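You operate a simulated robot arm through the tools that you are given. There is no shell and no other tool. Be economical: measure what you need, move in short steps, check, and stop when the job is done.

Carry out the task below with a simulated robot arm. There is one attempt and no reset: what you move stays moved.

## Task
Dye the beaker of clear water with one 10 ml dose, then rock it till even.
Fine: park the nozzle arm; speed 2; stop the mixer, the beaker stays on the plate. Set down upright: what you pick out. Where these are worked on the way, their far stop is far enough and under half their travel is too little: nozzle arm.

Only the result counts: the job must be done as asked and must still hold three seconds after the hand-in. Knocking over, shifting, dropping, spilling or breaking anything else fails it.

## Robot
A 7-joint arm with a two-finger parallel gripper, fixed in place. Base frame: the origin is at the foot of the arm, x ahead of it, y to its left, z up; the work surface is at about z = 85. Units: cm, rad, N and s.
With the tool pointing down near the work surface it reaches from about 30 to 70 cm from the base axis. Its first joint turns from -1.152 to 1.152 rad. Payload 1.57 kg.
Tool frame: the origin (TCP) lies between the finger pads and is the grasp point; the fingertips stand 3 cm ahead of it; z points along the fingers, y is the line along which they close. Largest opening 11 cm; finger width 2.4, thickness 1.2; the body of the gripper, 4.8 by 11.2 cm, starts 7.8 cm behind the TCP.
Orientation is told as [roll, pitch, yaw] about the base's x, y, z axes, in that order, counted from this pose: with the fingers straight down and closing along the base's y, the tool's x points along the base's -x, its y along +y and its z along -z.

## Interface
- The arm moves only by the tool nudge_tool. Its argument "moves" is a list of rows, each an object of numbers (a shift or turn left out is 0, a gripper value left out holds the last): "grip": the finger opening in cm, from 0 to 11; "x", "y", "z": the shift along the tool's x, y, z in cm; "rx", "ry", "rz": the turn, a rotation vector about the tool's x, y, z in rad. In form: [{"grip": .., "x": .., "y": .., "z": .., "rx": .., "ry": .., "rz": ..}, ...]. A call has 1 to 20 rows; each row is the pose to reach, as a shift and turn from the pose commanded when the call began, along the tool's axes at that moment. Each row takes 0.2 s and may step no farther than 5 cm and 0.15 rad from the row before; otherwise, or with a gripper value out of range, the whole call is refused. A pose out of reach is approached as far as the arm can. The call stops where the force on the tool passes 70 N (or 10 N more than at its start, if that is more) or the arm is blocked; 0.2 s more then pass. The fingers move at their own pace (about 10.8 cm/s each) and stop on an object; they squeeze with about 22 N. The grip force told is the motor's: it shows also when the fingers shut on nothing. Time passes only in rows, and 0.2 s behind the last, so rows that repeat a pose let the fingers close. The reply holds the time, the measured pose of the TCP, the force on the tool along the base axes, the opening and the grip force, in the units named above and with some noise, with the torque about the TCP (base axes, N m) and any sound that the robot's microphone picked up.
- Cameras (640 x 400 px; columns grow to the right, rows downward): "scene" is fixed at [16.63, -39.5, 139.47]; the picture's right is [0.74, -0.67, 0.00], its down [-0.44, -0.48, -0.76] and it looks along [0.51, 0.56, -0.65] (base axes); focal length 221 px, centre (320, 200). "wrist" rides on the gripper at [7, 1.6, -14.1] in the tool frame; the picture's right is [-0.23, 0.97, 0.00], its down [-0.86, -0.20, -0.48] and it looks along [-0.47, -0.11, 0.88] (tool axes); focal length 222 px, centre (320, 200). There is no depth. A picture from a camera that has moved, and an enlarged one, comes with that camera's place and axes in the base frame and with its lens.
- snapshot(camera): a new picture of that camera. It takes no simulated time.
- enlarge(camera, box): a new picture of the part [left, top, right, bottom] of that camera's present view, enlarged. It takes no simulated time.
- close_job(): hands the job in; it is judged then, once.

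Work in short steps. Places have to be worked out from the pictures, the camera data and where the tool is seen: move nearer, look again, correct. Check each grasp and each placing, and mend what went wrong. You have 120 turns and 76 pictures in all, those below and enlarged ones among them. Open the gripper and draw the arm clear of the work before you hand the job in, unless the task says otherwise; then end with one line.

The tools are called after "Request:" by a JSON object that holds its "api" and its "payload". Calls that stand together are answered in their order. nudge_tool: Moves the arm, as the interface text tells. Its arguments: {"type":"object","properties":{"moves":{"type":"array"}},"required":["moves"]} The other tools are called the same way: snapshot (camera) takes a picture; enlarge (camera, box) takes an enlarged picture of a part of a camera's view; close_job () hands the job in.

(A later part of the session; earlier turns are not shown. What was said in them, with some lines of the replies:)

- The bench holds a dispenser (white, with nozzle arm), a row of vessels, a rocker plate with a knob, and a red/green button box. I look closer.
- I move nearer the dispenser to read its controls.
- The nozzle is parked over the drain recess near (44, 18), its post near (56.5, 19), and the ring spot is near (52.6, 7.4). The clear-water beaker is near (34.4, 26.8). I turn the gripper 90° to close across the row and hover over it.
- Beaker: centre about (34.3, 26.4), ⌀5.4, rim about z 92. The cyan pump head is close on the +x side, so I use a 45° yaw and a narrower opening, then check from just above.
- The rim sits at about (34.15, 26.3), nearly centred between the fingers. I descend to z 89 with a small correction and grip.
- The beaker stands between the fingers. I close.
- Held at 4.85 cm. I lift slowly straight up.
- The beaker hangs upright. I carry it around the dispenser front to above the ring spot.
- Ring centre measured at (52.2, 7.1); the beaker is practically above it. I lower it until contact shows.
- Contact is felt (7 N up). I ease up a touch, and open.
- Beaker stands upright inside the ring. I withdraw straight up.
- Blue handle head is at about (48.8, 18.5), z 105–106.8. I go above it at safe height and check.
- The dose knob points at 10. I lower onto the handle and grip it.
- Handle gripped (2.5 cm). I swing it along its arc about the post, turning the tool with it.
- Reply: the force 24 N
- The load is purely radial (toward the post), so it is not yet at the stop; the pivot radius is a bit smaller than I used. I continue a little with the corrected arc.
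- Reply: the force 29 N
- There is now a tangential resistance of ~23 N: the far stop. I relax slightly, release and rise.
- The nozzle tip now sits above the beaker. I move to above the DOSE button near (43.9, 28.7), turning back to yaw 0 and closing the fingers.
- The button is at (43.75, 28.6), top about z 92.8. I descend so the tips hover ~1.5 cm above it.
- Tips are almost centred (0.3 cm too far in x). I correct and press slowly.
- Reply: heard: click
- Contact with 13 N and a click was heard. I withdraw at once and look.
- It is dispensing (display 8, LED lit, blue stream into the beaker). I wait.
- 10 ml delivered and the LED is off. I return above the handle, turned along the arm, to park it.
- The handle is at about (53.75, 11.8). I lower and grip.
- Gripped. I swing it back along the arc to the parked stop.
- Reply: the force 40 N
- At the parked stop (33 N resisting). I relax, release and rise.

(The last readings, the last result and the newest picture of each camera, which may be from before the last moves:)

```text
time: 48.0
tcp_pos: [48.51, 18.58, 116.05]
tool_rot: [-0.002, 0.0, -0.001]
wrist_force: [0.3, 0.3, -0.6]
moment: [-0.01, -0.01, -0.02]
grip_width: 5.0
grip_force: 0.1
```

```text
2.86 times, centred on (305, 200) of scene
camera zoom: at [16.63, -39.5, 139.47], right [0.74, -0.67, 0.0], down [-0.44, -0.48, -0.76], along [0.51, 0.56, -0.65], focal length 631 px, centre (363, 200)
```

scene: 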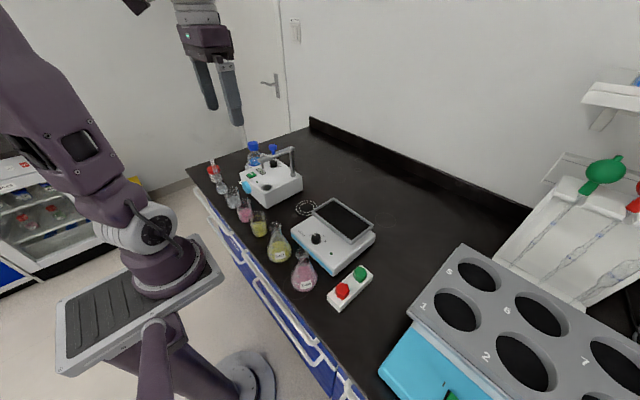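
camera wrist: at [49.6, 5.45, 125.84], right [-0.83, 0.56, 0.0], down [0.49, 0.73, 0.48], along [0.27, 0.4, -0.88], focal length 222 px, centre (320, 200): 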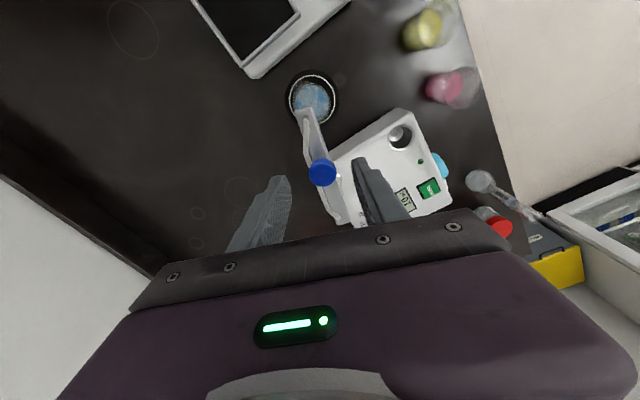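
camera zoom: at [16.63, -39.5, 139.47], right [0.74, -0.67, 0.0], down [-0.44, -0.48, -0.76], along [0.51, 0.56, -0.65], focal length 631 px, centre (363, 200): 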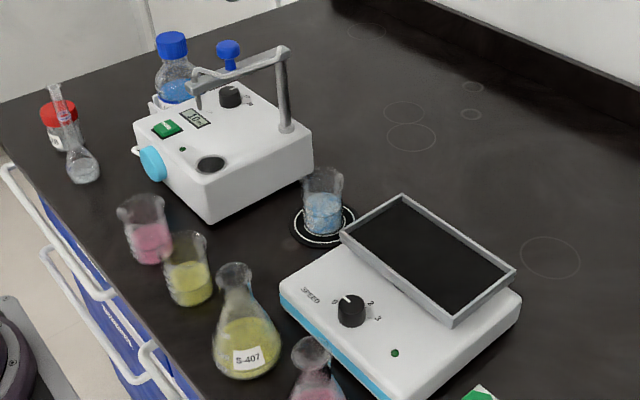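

Nozzle is parked, beaker is blue with a mixed look. I go above the beaker at yaw 0 to pick it up.

Request:
{"api": "nudge_tool", "payload": {"moves": [{"x": -1, "y": -3, "grip": 7.6}, {"x": -2, "y": -6}, {"x": -3, "y": -9}, {"x": -3.8, "y": -11.5, "z": 3}, {"x": -3.8, "y": -11.5, "z": 7}, {"x": -3.8, "y": -11.5, "z": 11}, {"x": -3.8, "y": -11.5, "z": 15}, {"x": -3.8, "y": -11.5, "z": 16}, {"x": -3.8, "y": -11.5, "z": 16}]}}

Request:
{"api": "snapshot", "payload": {"camera": "wrist"}}

```text
time: 50.0
tcp_pos: [52.75, 6.8, 99.75]
tool_rot: [0.001, 0.001, 0.002]
wrist_force: [0.2, 0.2, -0.5]
moment: [0.01, 0.03, 0.01]
grip_width: 7.62
grip_force: 0.1
```

```text
35 pictures are left
camera wrist: at [45.67, 8.52, 113.94], right [0.23, 0.97, 0.0], down [0.86, -0.2, 0.48], along [0.47, -0.11, -0.88], focal length 222 px, centre (320, 200)
```

wrist: 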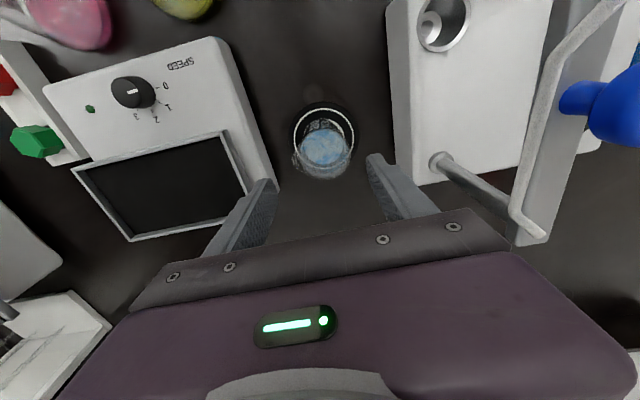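

Rim at about (52.1, 7.35). I correct, descend and grip.

Request:
{"api": "nudge_tool", "payload": {"moves": [{"x": 0.45, "y": 0.4, "z": 2}, {"x": 0.45, "y": 0.4, "z": 4}, {"x": 0.45, "y": 0.4, "z": 6}, {"x": 0.45, "y": 0.4, "z": 8}, {"x": 0.45, "y": 0.4, "z": 9.6}, {"x": 0.45, "y": 0.4, "z": 10.2}, {"x": 0.45, "y": 0.4, "z": 10.2}]}}

Request:
{"api": "snapshot", "payload": {"camera": "wrist"}}

```text
time: 51.6
tcp_pos: [52.12, 7.44, 89.97]
tool_rot: [-0.001, 0.001, 0.003]
wrist_force: [-0.1, -0.4, 1.4]
moment: [0.0, 0.02, 0.0]
grip_width: 7.61
grip_force: 0.0
```

```text
34 pictures are left
camera wrist: at [45.12, 9.08, 103.96], right [0.23, 0.97, 0.0], down [0.86, -0.2, 0.48], along [0.47, -0.11, -0.88], focal length 222 px, centre (320, 200)
```

wrist: 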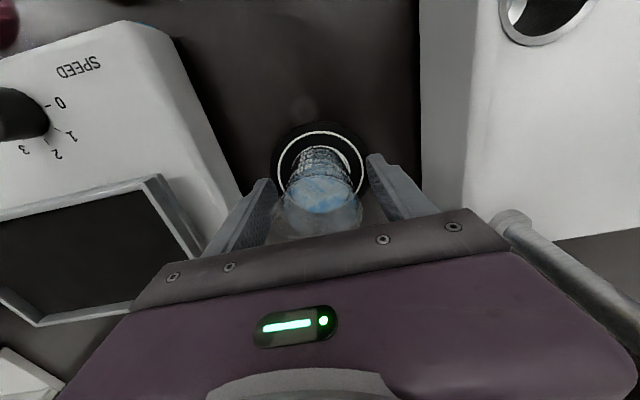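

Centred. Grip and lift slowly.

Request:
{"api": "nudge_tool", "payload": {"moves": [{"grip": 4}, {"grip": 4}, {"grip": 4}, {"grip": 4}, {"z": -0.3}, {"z": -1.2}, {"z": -2.6}, {"z": -4.2}, {"z": -6}, {"z": -7.8}, {"z": -9.6}, {"z": -11.4}, {"z": -12.6}, {"z": -13}, {"z": -13}]}}

Request:
{"api": "snapshot", "payload": {"camera": "wrist"}}

Request:
{"api": "enlarge", "payload": {"camera": "scene", "box": [265, 150, 425, 310]}}

```text
time: 54.8
tcp_pos: [52.18, 7.41, 102.73]
tool_rot: [-0.001, 0.0, 0.001]
wrist_force: [-0.6, -0.5, -1.1]
moment: [0.0, 0.02, -0.01]
grip_width: 4.89
grip_force: 21.7
```

```text
33 pictures are left
camera wrist: at [45.3, 9.06, 116.91], right [0.23, 0.97, 0.0], down [0.86, -0.2, 0.48], along [0.47, -0.11, -0.88], focal length 222 px, centre (320, 200)
```

wrist: 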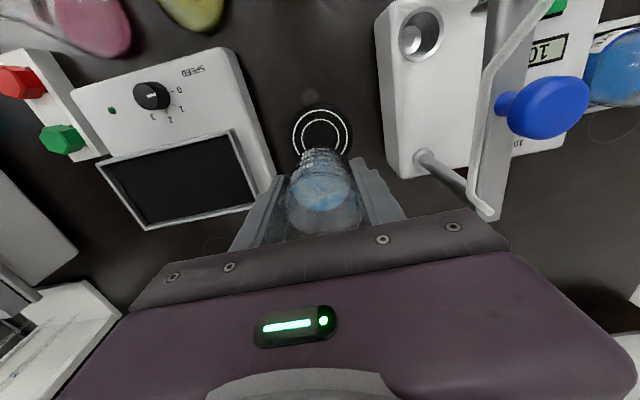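

```text
2.50 times, centred on (345, 230) of scene
camera zoom: at [16.63, -39.5, 139.47], right [0.74, -0.67, 0.0], down [-0.44, -0.48, -0.76], along [0.51, 0.56, -0.65], focal length 552 px, centre (258, 125)
```

zoom: 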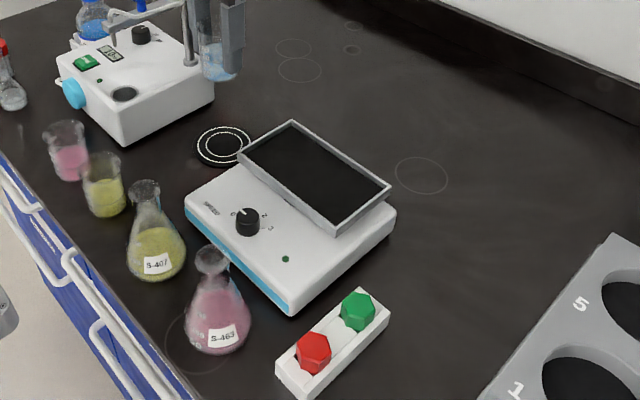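

Plate centre computes to (52.6, -9.5), rim about z 92.3. I carry the beaker over it smoothly.

Request:
{"api": "nudge_tool", "payload": {"moves": [{"y": -0.4}, {"x": -0.1, "y": -1.3}, {"x": -0.1, "y": -2.7}, {"x": -0.2, "y": -4.4}, {"x": -0.2, "y": -6.2}, {"x": -0.3, "y": -8}, {"x": -0.3, "y": -9.8}, {"x": -0.4, "y": -11.6}, {"x": -0.4, "y": -13.3}, {"x": -0.4, "y": -14.8}, {"x": -0.4, "y": -16}, {"x": -0.4, "y": -16.7}, {"x": -0.4, "y": -16.9}, {"x": -0.4, "y": -16.9}]}}

Request:
{"api": "snapshot", "payload": {"camera": "wrist"}}

Request:
{"api": "enlarge", "payload": {"camera": "scene", "box": [265, 150, 425, 310]}}

```text
time: 57.8
tcp_pos: [52.59, -9.39, 102.87]
tool_rot: [0.0, -0.001, 0.002]
wrist_force: [0.3, -0.1, -1.1]
moment: [0.03, 0.0, 0.01]
grip_width: 4.9
grip_force: 22.1
```

```text
31 pictures are left
camera wrist: at [45.6, -7.7, 116.98], right [0.23, 0.97, 0.0], down [0.86, -0.2, 0.48], along [0.47, -0.11, -0.88], focal length 222 px, centre (320, 200)
```

wrist: 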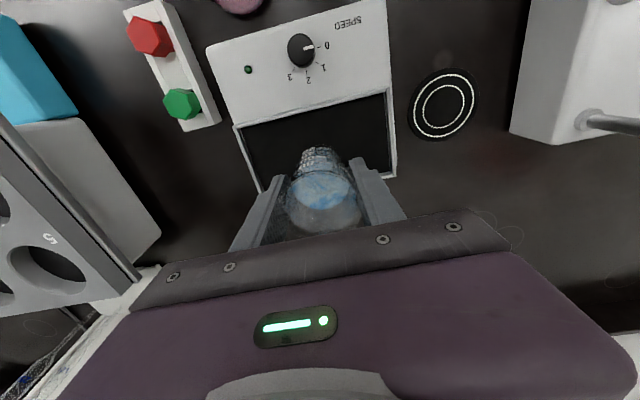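

```text
2.50 times, centred on (345, 230) of scene
camera zoom: at [16.63, -39.5, 139.47], right [0.74, -0.67, 0.0], down [-0.44, -0.48, -0.76], along [0.51, 0.56, -0.65], focal length 552 px, centre (258, 125)
```

zoom: 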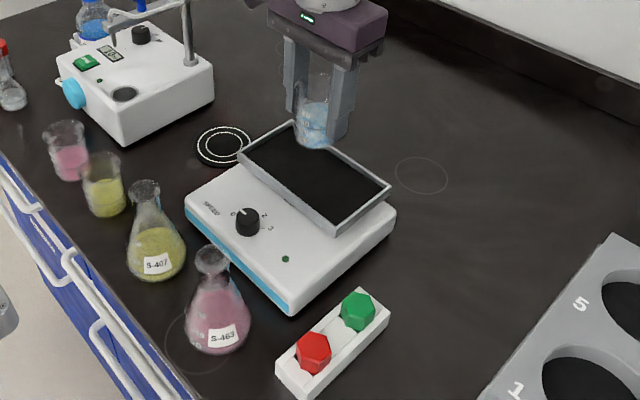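

Aligned. I lower gently toward the plate.

Request:
{"api": "nudge_tool", "payload": {"moves": [{"z": 0.6}, {"z": 1.8}, {"z": 3.2}, {"z": 4.6}, {"z": 5.6}, {"z": 6.2}, {"z": 6.6}, {"z": 6.8}, {"z": 6.8}]}}

Request:
{"api": "enlarge", "payload": {"camera": "scene", "box": [305, 150, 385, 250]}}

```text
time: 59.8
tcp_pos: [52.57, -9.36, 95.94]
tool_rot: [-0.001, 0.002, -0.001]
wrist_force: [3.3, -3.7, 6.2]
moment: [-0.27, -0.17, 0.01]
grip_width: 4.9
grip_force: 22.4
```

```text
4.00 times, centred on (345, 200) of scene
camera zoom: at [16.63, -39.51, 139.47], right [0.74, -0.67, 0.0], down [-0.44, -0.48, -0.76], along [0.51, 0.56, -0.65], focal length 883 px, centre (220, 200)
```

zoom: 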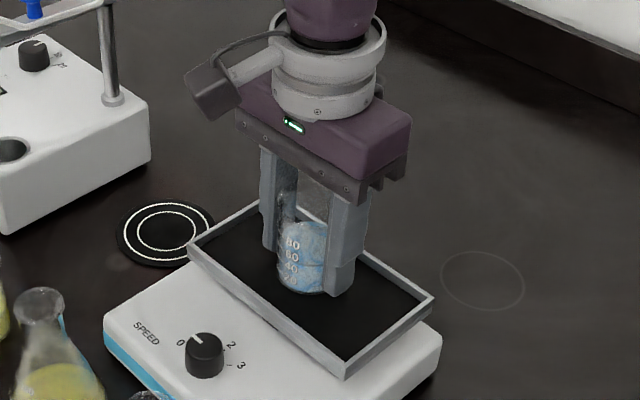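

Contact on the plate (6 N). I relieve 0.1, open to 7.4, and rise straight up.

Request:
{"api": "nudge_tool", "payload": {"moves": [{"z": -0.1}, {"z": -0.1, "grip": 7.2}, {"z": -0.1}, {"z": -0.1}, {"z": -1}, {"z": -3}, {"z": -6}, {"z": -10}, {"z": -14}]}}

Request:
{"api": "enlarge", "payload": {"camera": "scene", "box": [265, 150, 425, 310]}}

Request:
{"api": "snapshot", "payload": {"camera": "wrist"}}

```text
time: 61.8
tcp_pos: [52.82, -9.16, 110.3]
tool_rot: [0.0, 0.0, 0.0]
wrist_force: [-0.6, 0.2, 0.1]
moment: [0.01, 0.03, -0.04]
grip_width: 7.2
grip_force: 0.0
```

```text
2.50 times, centred on (345, 230) of scene
camera zoom: at [16.63, -39.5, 139.47], right [0.74, -0.67, 0.0], down [-0.44, -0.48, -0.76], along [0.51, 0.56, -0.65], focal length 552 px, centre (258, 125)
```

zoom: 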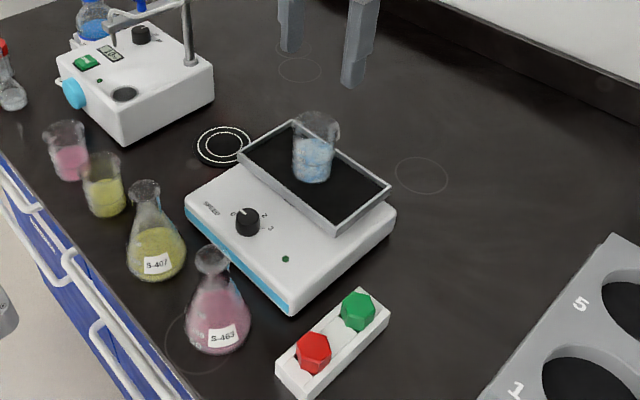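

```text
27 pictures are left
camera wrist: at [45.82, -7.51, 124.36], right [0.23, 0.97, 0.0], down [0.86, -0.2, 0.48], along [0.47, -0.11, -0.88], focal length 222 px, centre (320, 200)
```

wrist: 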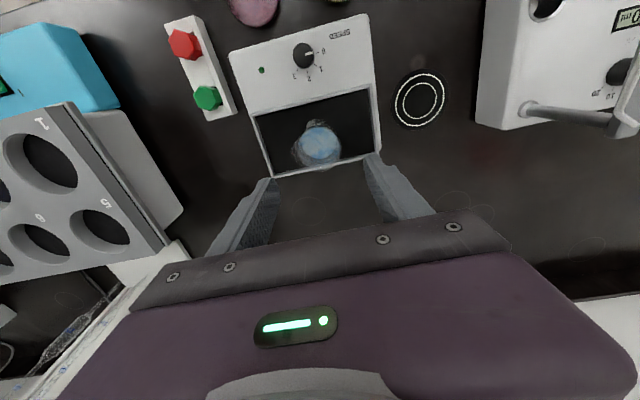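

Beaker rests in the middle of the plate. I look at the speed knob closely.

Request:
{"api": "enlarge", "payload": {"camera": "wrist", "box": [250, 15, 370, 95]}}

```text
5.00 times, centred on (310, 55) of wrist
camera zoom: at [45.82, -7.51, 124.36], right [0.23, 0.97, 0.0], down [0.86, -0.2, 0.48], along [0.47, -0.11, -0.88], focal length 1111 px, centre (370, 925)
```

zoom: 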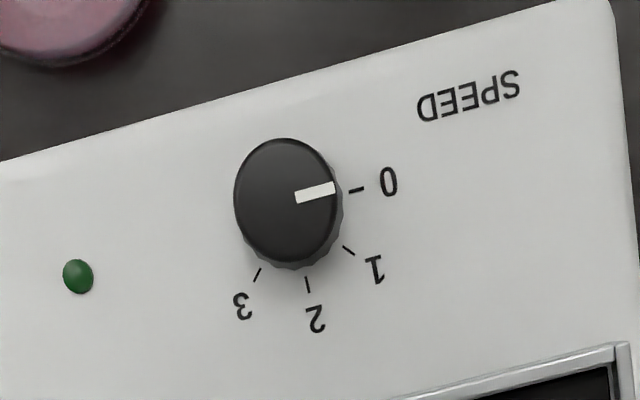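

Ticks work out at 45° spacing: 0 at +y, 2 at +x; knob centre (42.9, -9.0). I go above it with yaw +90° so turning to 2 ends at yaw 0, clear of the beaker.

Request:
{"api": "nudge_tool", "payload": {"moves": [{"x": 0.9, "rz": -0.143, "grip": 4.6}, {"x": 1.8, "rz": -0.286}, {"x": 2.7, "rz": -0.429}, {"x": 3.6, "rz": -0.571}, {"x": 4.5, "rz": -0.714}, {"x": 5.4, "rz": -0.857}, {"x": 6.3, "y": 0.1, "rz": -1.0}, {"x": 7.2, "y": 0.1, "rz": -1.143}, {"x": 8.1, "y": 0.2, "rz": -1.286}, {"x": 9.0, "y": 0.2, "rz": -1.429}, {"x": 9.85, "y": 0.2, "rz": -1.571}, {"x": 9.85, "y": 0.2, "z": 4, "rz": -1.571}, {"x": 9.85, "y": 0.2, "z": 8, "rz": -1.571}, {"x": 9.85, "y": 0.2, "z": 11, "rz": -1.571}, {"x": 9.85, "y": 0.2, "z": 11, "rz": -1.571}]}}

Request:
{"api": "snapshot", "payload": {"camera": "wrist"}}

Request:
{"api": "enlarge", "payload": {"camera": "scene", "box": [265, 170, 385, 270]}}

```text
time: 65.0
tcp_pos: [42.62, -9.34, 99.15]
tool_rot: [0.0, 0.0, 1.573]
wrist_force: [0.5, 1.0, -0.6]
moment: [0.0, -0.02, 0.02]
grip_width: 4.63
grip_force: 0.0
```

```text
25 pictures are left
camera wrist: at [41.08, -16.27, 113.23], right [-0.97, 0.23, 0.0], down [0.2, 0.86, 0.48], along [0.11, 0.47, -0.88], focal length 222 px, centre (320, 200)
```

wrist: 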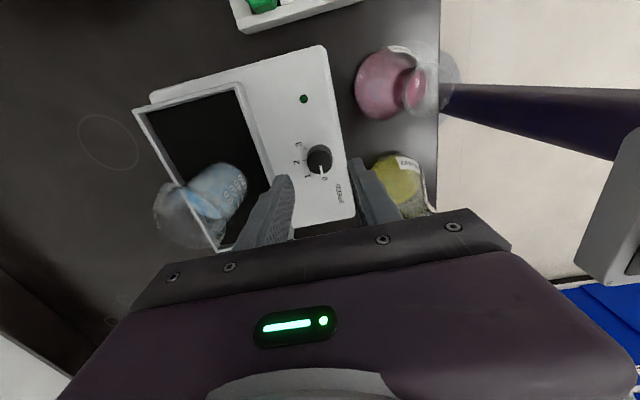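

```text
4.00 times, centred on (325, 220) of scene
camera zoom: at [16.63, -39.5, 139.47], right [0.74, -0.67, 0.0], down [-0.44, -0.48, -0.76], along [0.51, 0.56, -0.65], focal length 883 px, centre (300, 120)
```

zoom: 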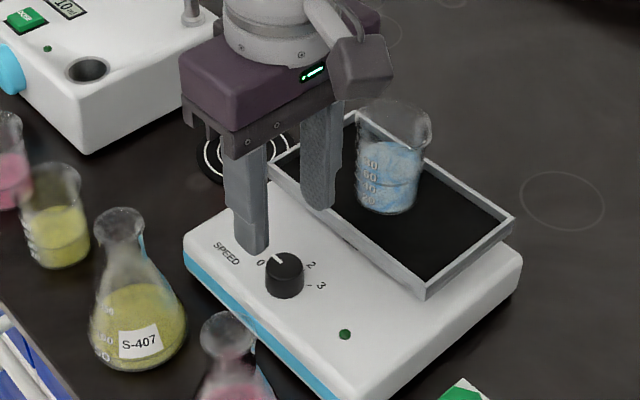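

Knob is at (42.85, -9.15), slightly off the finger centre. I correct and descend.

Request:
{"api": "nudge_tool", "payload": {"moves": [{"x": -0.2, "y": -0.2, "z": 1.5}, {"x": -0.2, "y": -0.2, "z": 3}, {"x": -0.2, "y": -0.2, "z": 4.2}, {"x": -0.2, "y": -0.2, "z": 5}, {"x": -0.2, "y": -0.2, "z": 5.4}, {"x": -0.2, "y": -0.2, "z": 5.4}]}}

Request:
{"api": "enlarge", "payload": {"camera": "scene", "box": [285, 190, 365, 270]}}

Request:
{"api": "enlarge", "payload": {"camera": "wrist", "box": [220, 100, 420, 240]}}

```text
time: 66.4
tcp_pos: [42.97, -9.2, 93.73]
tool_rot: [0.0, 0.001, 1.574]
wrist_force: [0.0, -0.7, 0.6]
moment: [-0.04, -0.02, -0.02]
grip_width: 4.57
grip_force: 0.1
```

```text
5.00 times, centred on (325, 230) of scene
camera zoom: at [16.63, -39.5, 139.47], right [0.74, -0.67, 0.0], down [-0.44, -0.48, -0.76], along [0.51, 0.56, -0.65], focal length 1104 px, centre (295, 50)
```

zoom: 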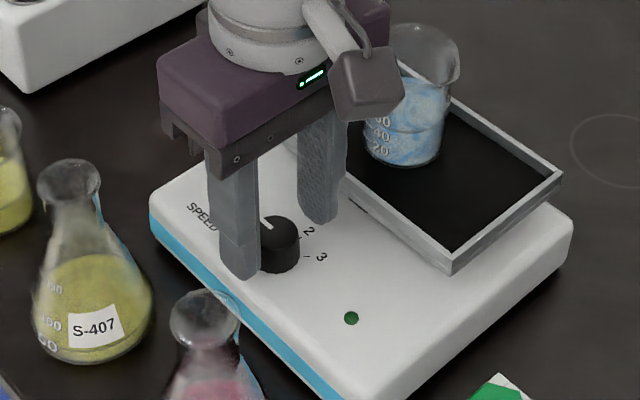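

```text
2.86 times, centred on (320, 170) of wrist
camera zoom: at [41.4, -16.09, 107.83], right [-0.97, 0.23, 0.0], down [0.2, 0.86, 0.48], along [0.11, 0.47, -0.88], focal length 635 px, centre (320, 286)
```

zoom: 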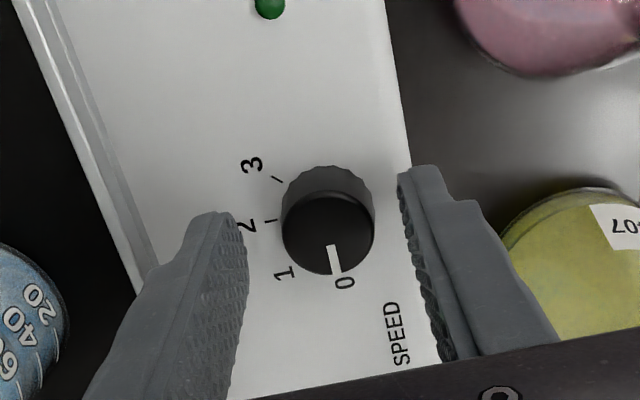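

Knob sits between the pads. I close on it.

Request:
{"api": "nudge_tool", "payload": {"moves": [{"grip": 1.5}, {"grip": 1.5}, {"grip": 1.5}, {"grip": 1.5}]}}

```text
time: 67.4
tcp_pos: [42.69, -9.19, 93.58]
tool_rot: [0.002, 0.0, 1.569]
wrist_force: [-20.0, 2.0, -0.1]
moment: [-0.05, 0.63, 0.03]
grip_width: 2.67
grip_force: 37.5
```

Gripped with a side load of 20 N; I relieve it by 0.25 cm and turn the knob 90° to "2".

Request:
{"api": "nudge_tool", "payload": {"moves": [{"y": 0.15}, {"y": 0.25}, {"y": 0.25, "rz": 0.131}, {"y": 0.25, "rz": 0.262}, {"y": 0.25, "rz": 0.393}, {"y": 0.25, "rz": 0.524}, {"y": 0.25, "rz": 0.655}, {"y": 0.25, "rz": 0.785}, {"y": 0.25, "rz": 0.916}, {"y": 0.25, "rz": 1.047}, {"y": 0.25, "rz": 1.178}, {"y": 0.25, "rz": 1.309}, {"y": 0.25, "rz": 1.44}, {"y": 0.25, "rz": 1.571}, {"y": 0.25, "rz": 1.571}]}}

Request:
{"api": "enlarge", "payload": {"camera": "scene", "box": [285, 170, 385, 270]}}

Request:
{"api": "snapshot", "payload": {"camera": "wrist"}}

```text
time: 70.6
tcp_pos: [42.7, -8.93, 93.72]
tool_rot: [0.003, 0.0, -0.001]
wrist_force: [-11.4, 4.2, 20.9]
moment: [0.2, 0.24, -0.05]
grip_width: 2.66
grip_force: 38.1
```

```text
4.00 times, centred on (335, 220) of scene
camera zoom: at [16.57, -39.48, 139.49], right [0.74, -0.67, 0.0], down [-0.43, -0.48, -0.76], along [0.51, 0.56, -0.65], focal length 883 px, centre (260, 120)
```

zoom: 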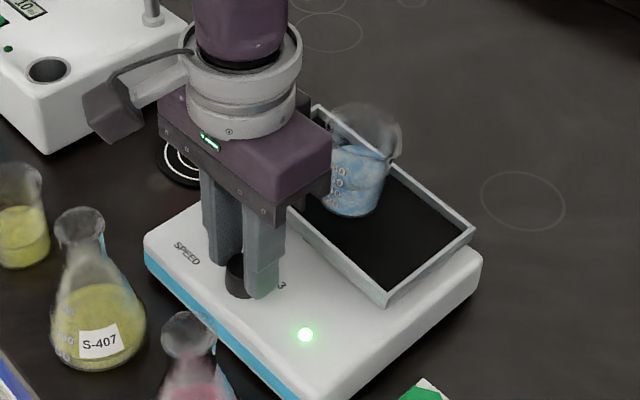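

```text
20 pictures are left
camera wrist: at [35.75, -7.36, 107.81], right [0.23, 0.97, 0.0], down [0.86, -0.2, 0.48], along [0.46, -0.11, -0.88], focal length 222 px, centre (320, 200)
```

wrist: 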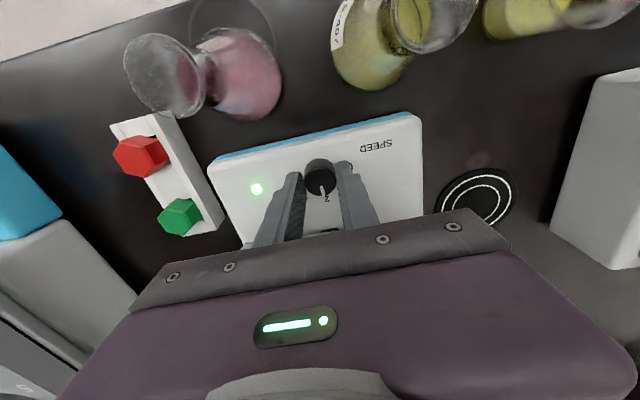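

The rocker runs: LED lit, plate rocking, pointer at 2. I hold the knob and let it rock.

Request:
{"api": "nudge_tool", "payload": {"moves": [{}, {}, {}, {}, {}, {}, {}, {}, {}, {}, {}, {}, {}, {}, {}, {}, {}, {}, {}, {}]}}

Request:
{"api": "nudge_tool", "payload": {"moves": [{}, {}, {}, {}, {}, {}, {}, {}, {}, {}, {}, {}, {}, {}, {}, {}, {}, {}, {}, {}]}}

Request:
{"api": "enlarge", "payload": {"camera": "scene", "box": [305, 170, 385, 240]}}

Request:
{"api": "enlarge", "payload": {"camera": "wrist", "box": [240, 120, 400, 230]}}

```text
time: 74.8
tcp_pos: [42.7, -9.03, 93.65]
tool_rot: [-0.001, 0.002, 0.002]
wrist_force: [-10.8, 30.2, -0.8]
moment: [0.91, 0.29, -0.01]
grip_width: 2.63
grip_force: 37.5
```

```text
time: 79.0
tcp_pos: [42.76, -9.08, 93.78]
tool_rot: [0.0, 0.001, 0.002]
wrist_force: [-10.4, 31.0, -0.6]
moment: [0.92, 0.4, -0.02]
grip_width: 2.67
grip_force: 37.4
```

```text
5.71 times, centred on (345, 205) of scene
camera zoom: at [16.61, -39.42, 139.5], right [0.74, -0.67, 0.0], down [-0.44, -0.48, -0.76], along [0.51, 0.56, -0.65], focal length 1261 px, centre (177, 171)
```

zoom: 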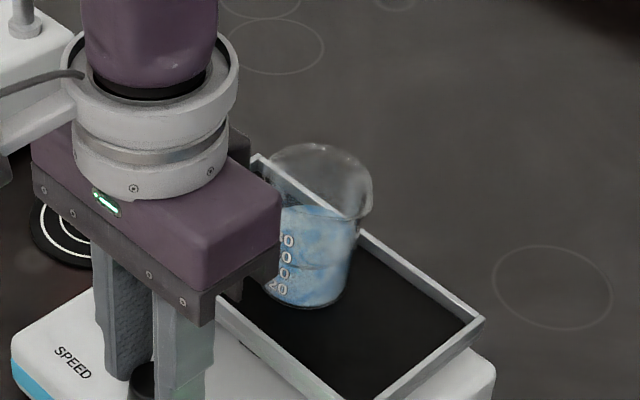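

```text
3.64 times, centred on (320, 175) of wrist
camera zoom: at [35.77, -7.36, 107.81], right [0.23, 0.97, 0.0], down [0.86, -0.2, 0.48], along [0.47, -0.11, -0.88], focal length 808 px, centre (320, 291)
```

zoom: 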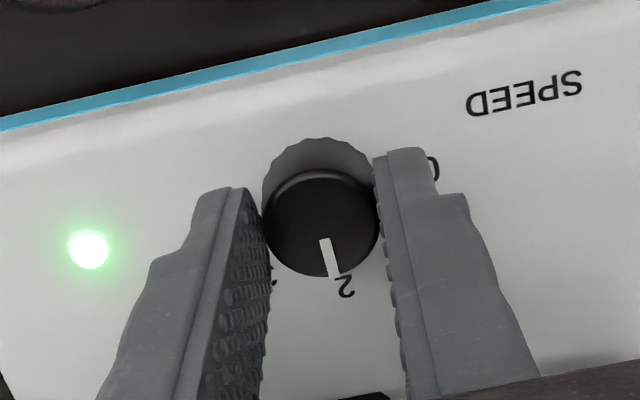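

Streaks are fading. I relieve the side load (shift +y) and let it run longer.

Request:
{"api": "nudge_tool", "payload": {"moves": [{"y": 0.15}, {"y": 0.25}, {"y": 0.25}, {"y": 0.25}, {"y": 0.25}, {"y": 0.25}, {"y": 0.25}, {"y": 0.25}, {"y": 0.25}, {"y": 0.25}, {"y": 0.25}, {"y": 0.25}, {"y": 0.25}, {"y": 0.25}, {"y": 0.25}, {"y": 0.25}, {"y": 0.25}, {"y": 0.25}, {"y": 0.25}, {"y": 0.25}]}}

Request:
{"api": "nudge_tool", "payload": {"moves": [{}, {}, {}, {}, {}, {}, {}, {}, {}, {}, {}, {}, {}, {}, {}, {}, {}, {}, {}, {}]}}

Request:
{"api": "nudge_tool", "payload": {"moves": [{}, {}, {}, {}, {}, {}, {}, {}, {}, {}, {}, {}, {}, {}, {}, {}, {}, {}, {}, {}]}}

Request:
{"api": "enlarge", "payload": {"camera": "scene", "box": [305, 170, 385, 240]}}

```text
time: 83.2
tcp_pos: [42.67, -9.02, 93.71]
tool_rot: [-0.001, -0.002, -0.001]
wrist_force: [4.1, -30.9, 30.5]
moment: [-1.07, -0.34, -0.01]
grip_width: 2.65
grip_force: 37.0
```

```text
time: 87.4
tcp_pos: [42.7, -9.0, 93.67]
tool_rot: [-0.001, -0.002, 0.001]
wrist_force: [10.0, -31.4, 19.2]
moment: [-1.02, -0.48, -0.03]
grip_width: 2.68
grip_force: 37.7
```

```text
time: 91.6
tcp_pos: [42.73, -8.95, 93.64]
tool_rot: [-0.002, 0.001, 0.0]
wrist_force: [8.2, -33.9, 6.6]
moment: [-1.01, -0.3, -0.04]
grip_width: 2.64
grip_force: 37.6
```

```text
5.71 times, centred on (345, 205) of scene
camera zoom: at [16.64, -39.58, 139.45], right [0.74, -0.67, 0.0], down [-0.44, -0.48, -0.76], along [0.51, 0.56, -0.65], focal length 1261 px, centre (177, 171)
```

zoom: 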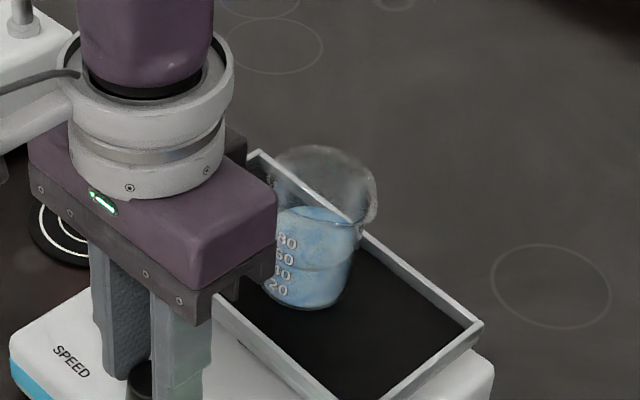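

Nearly even but slightly mottled. I centre the load and continue rocking.

Request:
{"api": "nudge_tool", "payload": {"moves": [{"y": -0.12}, {"y": -0.12}, {"y": -0.12}, {"y": -0.12}, {"y": -0.12}, {"y": -0.12}, {"y": -0.12}, {"y": -0.12}, {"y": -0.12}, {"y": -0.12}, {"y": -0.12}, {"y": -0.12}, {"y": -0.12}, {"y": -0.12}, {"y": -0.12}, {"y": -0.12}, {"y": -0.12}, {"y": -0.12}, {"y": -0.12}, {"y": -0.12}]}}

Request:
{"api": "nudge_tool", "payload": {"moves": [{}, {}, {}, {}, {}, {}, {}, {}, {}, {}, {}, {}, {}, {}, {}, {}, {}, {}, {}, {}]}}

Request:
{"api": "nudge_tool", "payload": {"moves": [{}, {}, {}, {}, {}, {}, {}, {}, {}, {}, {}, {}, {}, {}, {}, {}, {}, {}, {}, {}]}}

Request:
{"api": "enlarge", "payload": {"camera": "scene", "box": [325, 180, 375, 230]}}

```text
time: 95.8
tcp_pos: [42.68, -8.96, 93.62]
tool_rot: [-0.001, 0.0, 0.002]
wrist_force: [11.4, -7.5, 7.2]
moment: [-0.2, -0.4, 0.0]
grip_width: 2.65
grip_force: 37.6
```

```text
time: 100.0
tcp_pos: [42.71, -8.87, 93.58]
tool_rot: [0.0, 0.0, 0.001]
wrist_force: [7.8, -5.0, 2.8]
moment: [-0.13, -0.27, 0.0]
grip_width: 2.67
grip_force: 37.3
```

```text
time: 104.2
tcp_pos: [42.73, -8.97, 93.64]
tool_rot: [0.001, -0.001, 0.001]
wrist_force: [6.2, -4.0, 3.0]
moment: [-0.17, -0.17, -0.03]
grip_width: 2.66
grip_force: 37.6
```

```text
8.00 times, centred on (350, 205) of scene
camera zoom: at [16.64, -39.51, 139.47], right [0.74, -0.67, 0.0], down [-0.44, -0.48, -0.76], along [0.51, 0.56, -0.65], focal length 1766 px, centre (80, 160)
```

zoom: 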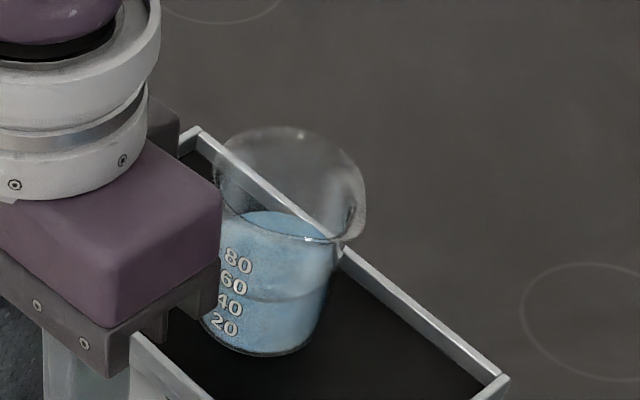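

It looks even now; a few more seconds for margin.

Request:
{"api": "nudge_tool", "payload": {"moves": [{}, {}, {}, {}, {}, {}, {}, {}, {}, {}, {}, {}, {}, {}, {}, {}, {}, {}, {}, {}]}}

Request:
{"api": "nudge_tool", "payload": {"moves": [{}, {}, {}, {}, {}, {}, {}, {}, {}, {}, {}, {}, {}, {}, {}, {}, {}, {}, {}, {}]}}

Request:
{"api": "enlarge", "payload": {"camera": "scene", "box": [325, 180, 375, 230]}}

```text
time: 108.4
tcp_pos: [42.82, -9.07, 93.63]
tool_rot: [0.0, -0.001, 0.001]
wrist_force: [3.0, -5.0, 1.7]
moment: [-0.14, -0.09, -0.06]
grip_width: 2.62
grip_force: 38.0
```

```text
time: 112.6
tcp_pos: [42.7, -9.04, 93.55]
tool_rot: [0.0, 0.0, 0.0]
wrist_force: [1.9, -4.6, 0.8]
moment: [-0.14, -0.08, -0.02]
grip_width: 2.63
grip_force: 37.4
```

```text
8.00 times, centred on (350, 205) of scene
camera zoom: at [16.63, -39.51, 139.47], right [0.74, -0.67, 0.0], down [-0.44, -0.48, -0.76], along [0.51, 0.56, -0.65], focal length 1766 px, centre (80, 160)
```

zoom: 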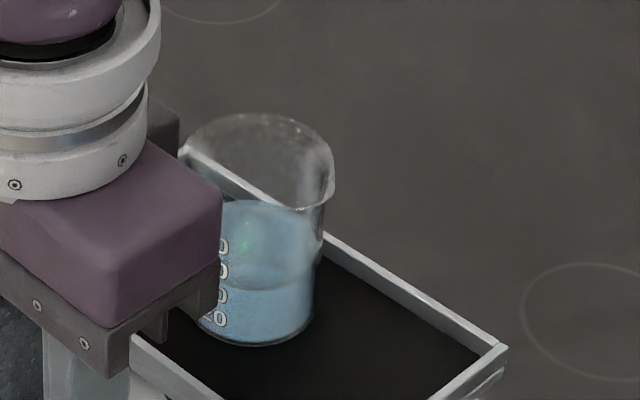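

The colour is even. I turn the knob back 90° to 0.

Request:
{"api": "nudge_tool", "payload": {"moves": [{"rz": -0.131}, {"rz": -0.262}, {"rz": -0.393}, {"rz": -0.524}, {"rz": -0.655}, {"rz": -0.785}, {"rz": -0.916}, {"rz": -1.047}, {"rz": -1.178}, {"rz": -1.309}, {"rz": -1.44}, {"rz": -1.571}, {"rz": -1.6}, {"rz": -1.6}]}}

Request:
{"api": "enlarge", "payload": {"camera": "scene", "box": [285, 170, 385, 270]}}

Request:
{"api": "enlarge", "payload": {"camera": "wrist", "box": [220, 80, 420, 230]}}

```text
time: 115.6
tcp_pos: [42.76, -8.83, 93.45]
tool_rot: [-0.003, -0.003, 1.602]
wrist_force: [23.5, -6.9, -8.5]
moment: [-0.11, -0.69, -0.18]
grip_width: 2.67
grip_force: 37.4
```

```text
4.00 times, centred on (335, 220) of scene
camera zoom: at [16.7, -39.52, 139.46], right [0.74, -0.67, 0.0], down [-0.44, -0.48, -0.76], along [0.51, 0.56, -0.65], focal length 883 px, centre (260, 120)
```

zoom: 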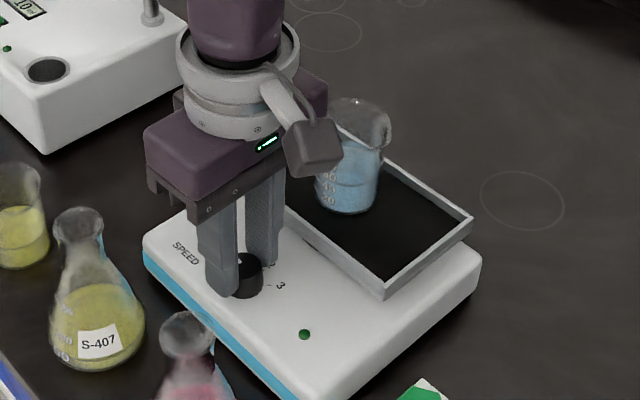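

```text
2.67 times, centred on (320, 155) of wrist
camera zoom: at [41.37, -15.87, 107.68], right [-0.98, 0.2, 0.0], down [0.17, 0.86, 0.48], along [0.1, 0.47, -0.88], focal length 592 px, centre (320, 320)
```

zoom: 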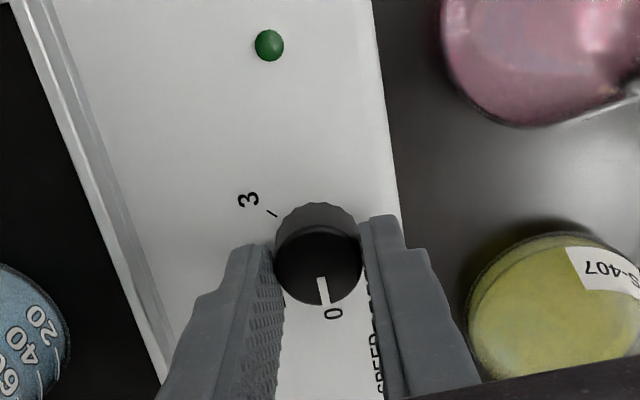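

LED is off, pointer at 0, plate still. I relieve the side load, release and rise clear.

Request:
{"api": "nudge_tool", "payload": {"moves": [{"y": -0.15, "rz": 0.03}, {"y": -0.15, "rz": 0.03, "grip": 4.4}, {"y": -0.15, "rz": 0.03}, {"y": -0.15, "rz": 0.03}, {"y": -0.15, "rz": 0.03, "z": -2}, {"y": -0.15, "rz": 0.03, "z": -6}, {"y": -0.15, "rz": 0.03, "z": -10}, {"y": -0.15, "rz": 0.03, "z": -14}, {"y": -0.15, "rz": 0.03, "z": -18}, {"y": 3, "rz": 0.03, "z": -21}, {"y": 6, "rz": 0.03, "z": -24, "grip": 10}, {"y": 6, "rz": 0.03, "z": -24}]}}

Request:
{"api": "snapshot", "payload": {"camera": "scene"}}

Request:
{"api": "enlarge", "payload": {"camera": "scene", "box": [285, 170, 385, 270]}}

Request:
{"api": "enlarge", "payload": {"camera": "scene", "box": [195, 130, 315, 250]}}

```text
time: 118.2
tcp_pos: [36.91, -9.22, 117.54]
tool_rot: [-0.001, 0.002, 1.57]
wrist_force: [-0.9, 0.4, -0.3]
moment: [-0.03, 0.01, 0.0]
grip_width: 9.99
grip_force: 0.0
```

```text
12 pictures are left
```

scene: 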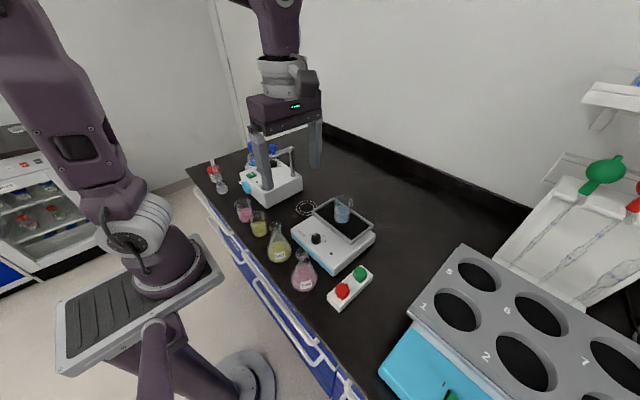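

```text
4.00 times, centred on (335, 220) of scene
camera zoom: at [16.63, -39.5, 139.47], right [0.74, -0.67, 0.0], down [-0.44, -0.48, -0.76], along [0.51, 0.56, -0.65], focal length 883 px, centre (260, 120)
```

zoom: 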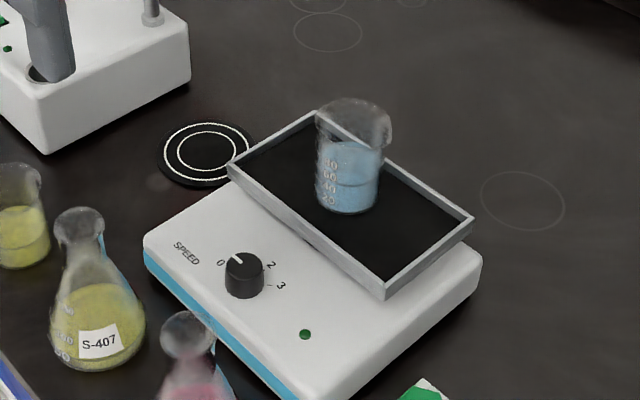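

```text
3.33 times, centred on (255, 190) of scene
camera zoom: at [16.63, -39.5, 139.47], right [0.74, -0.67, 0.0], down [-0.44, -0.48, -0.76], along [0.51, 0.56, -0.65], focal length 736 px, centre (537, 233)
```

zoom: 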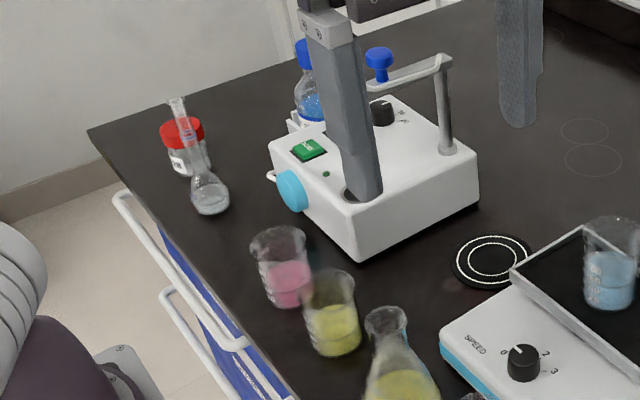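

Everything is in place: the beaker is evenly blue and upright on the still plate, the knob is at 0, the nozzle is parked and the arm is clear. I hand in.

Request:
{"api": "close_job", "payload": {}}

```text
The job is handed in.
```

The beaker of water got one 10 ml dose of blue dye and was rocked at speed 2 until it looked even; the mixer is stopped with the beaker upright on the plate, the nozzle arm is parked, and the job is handed in.
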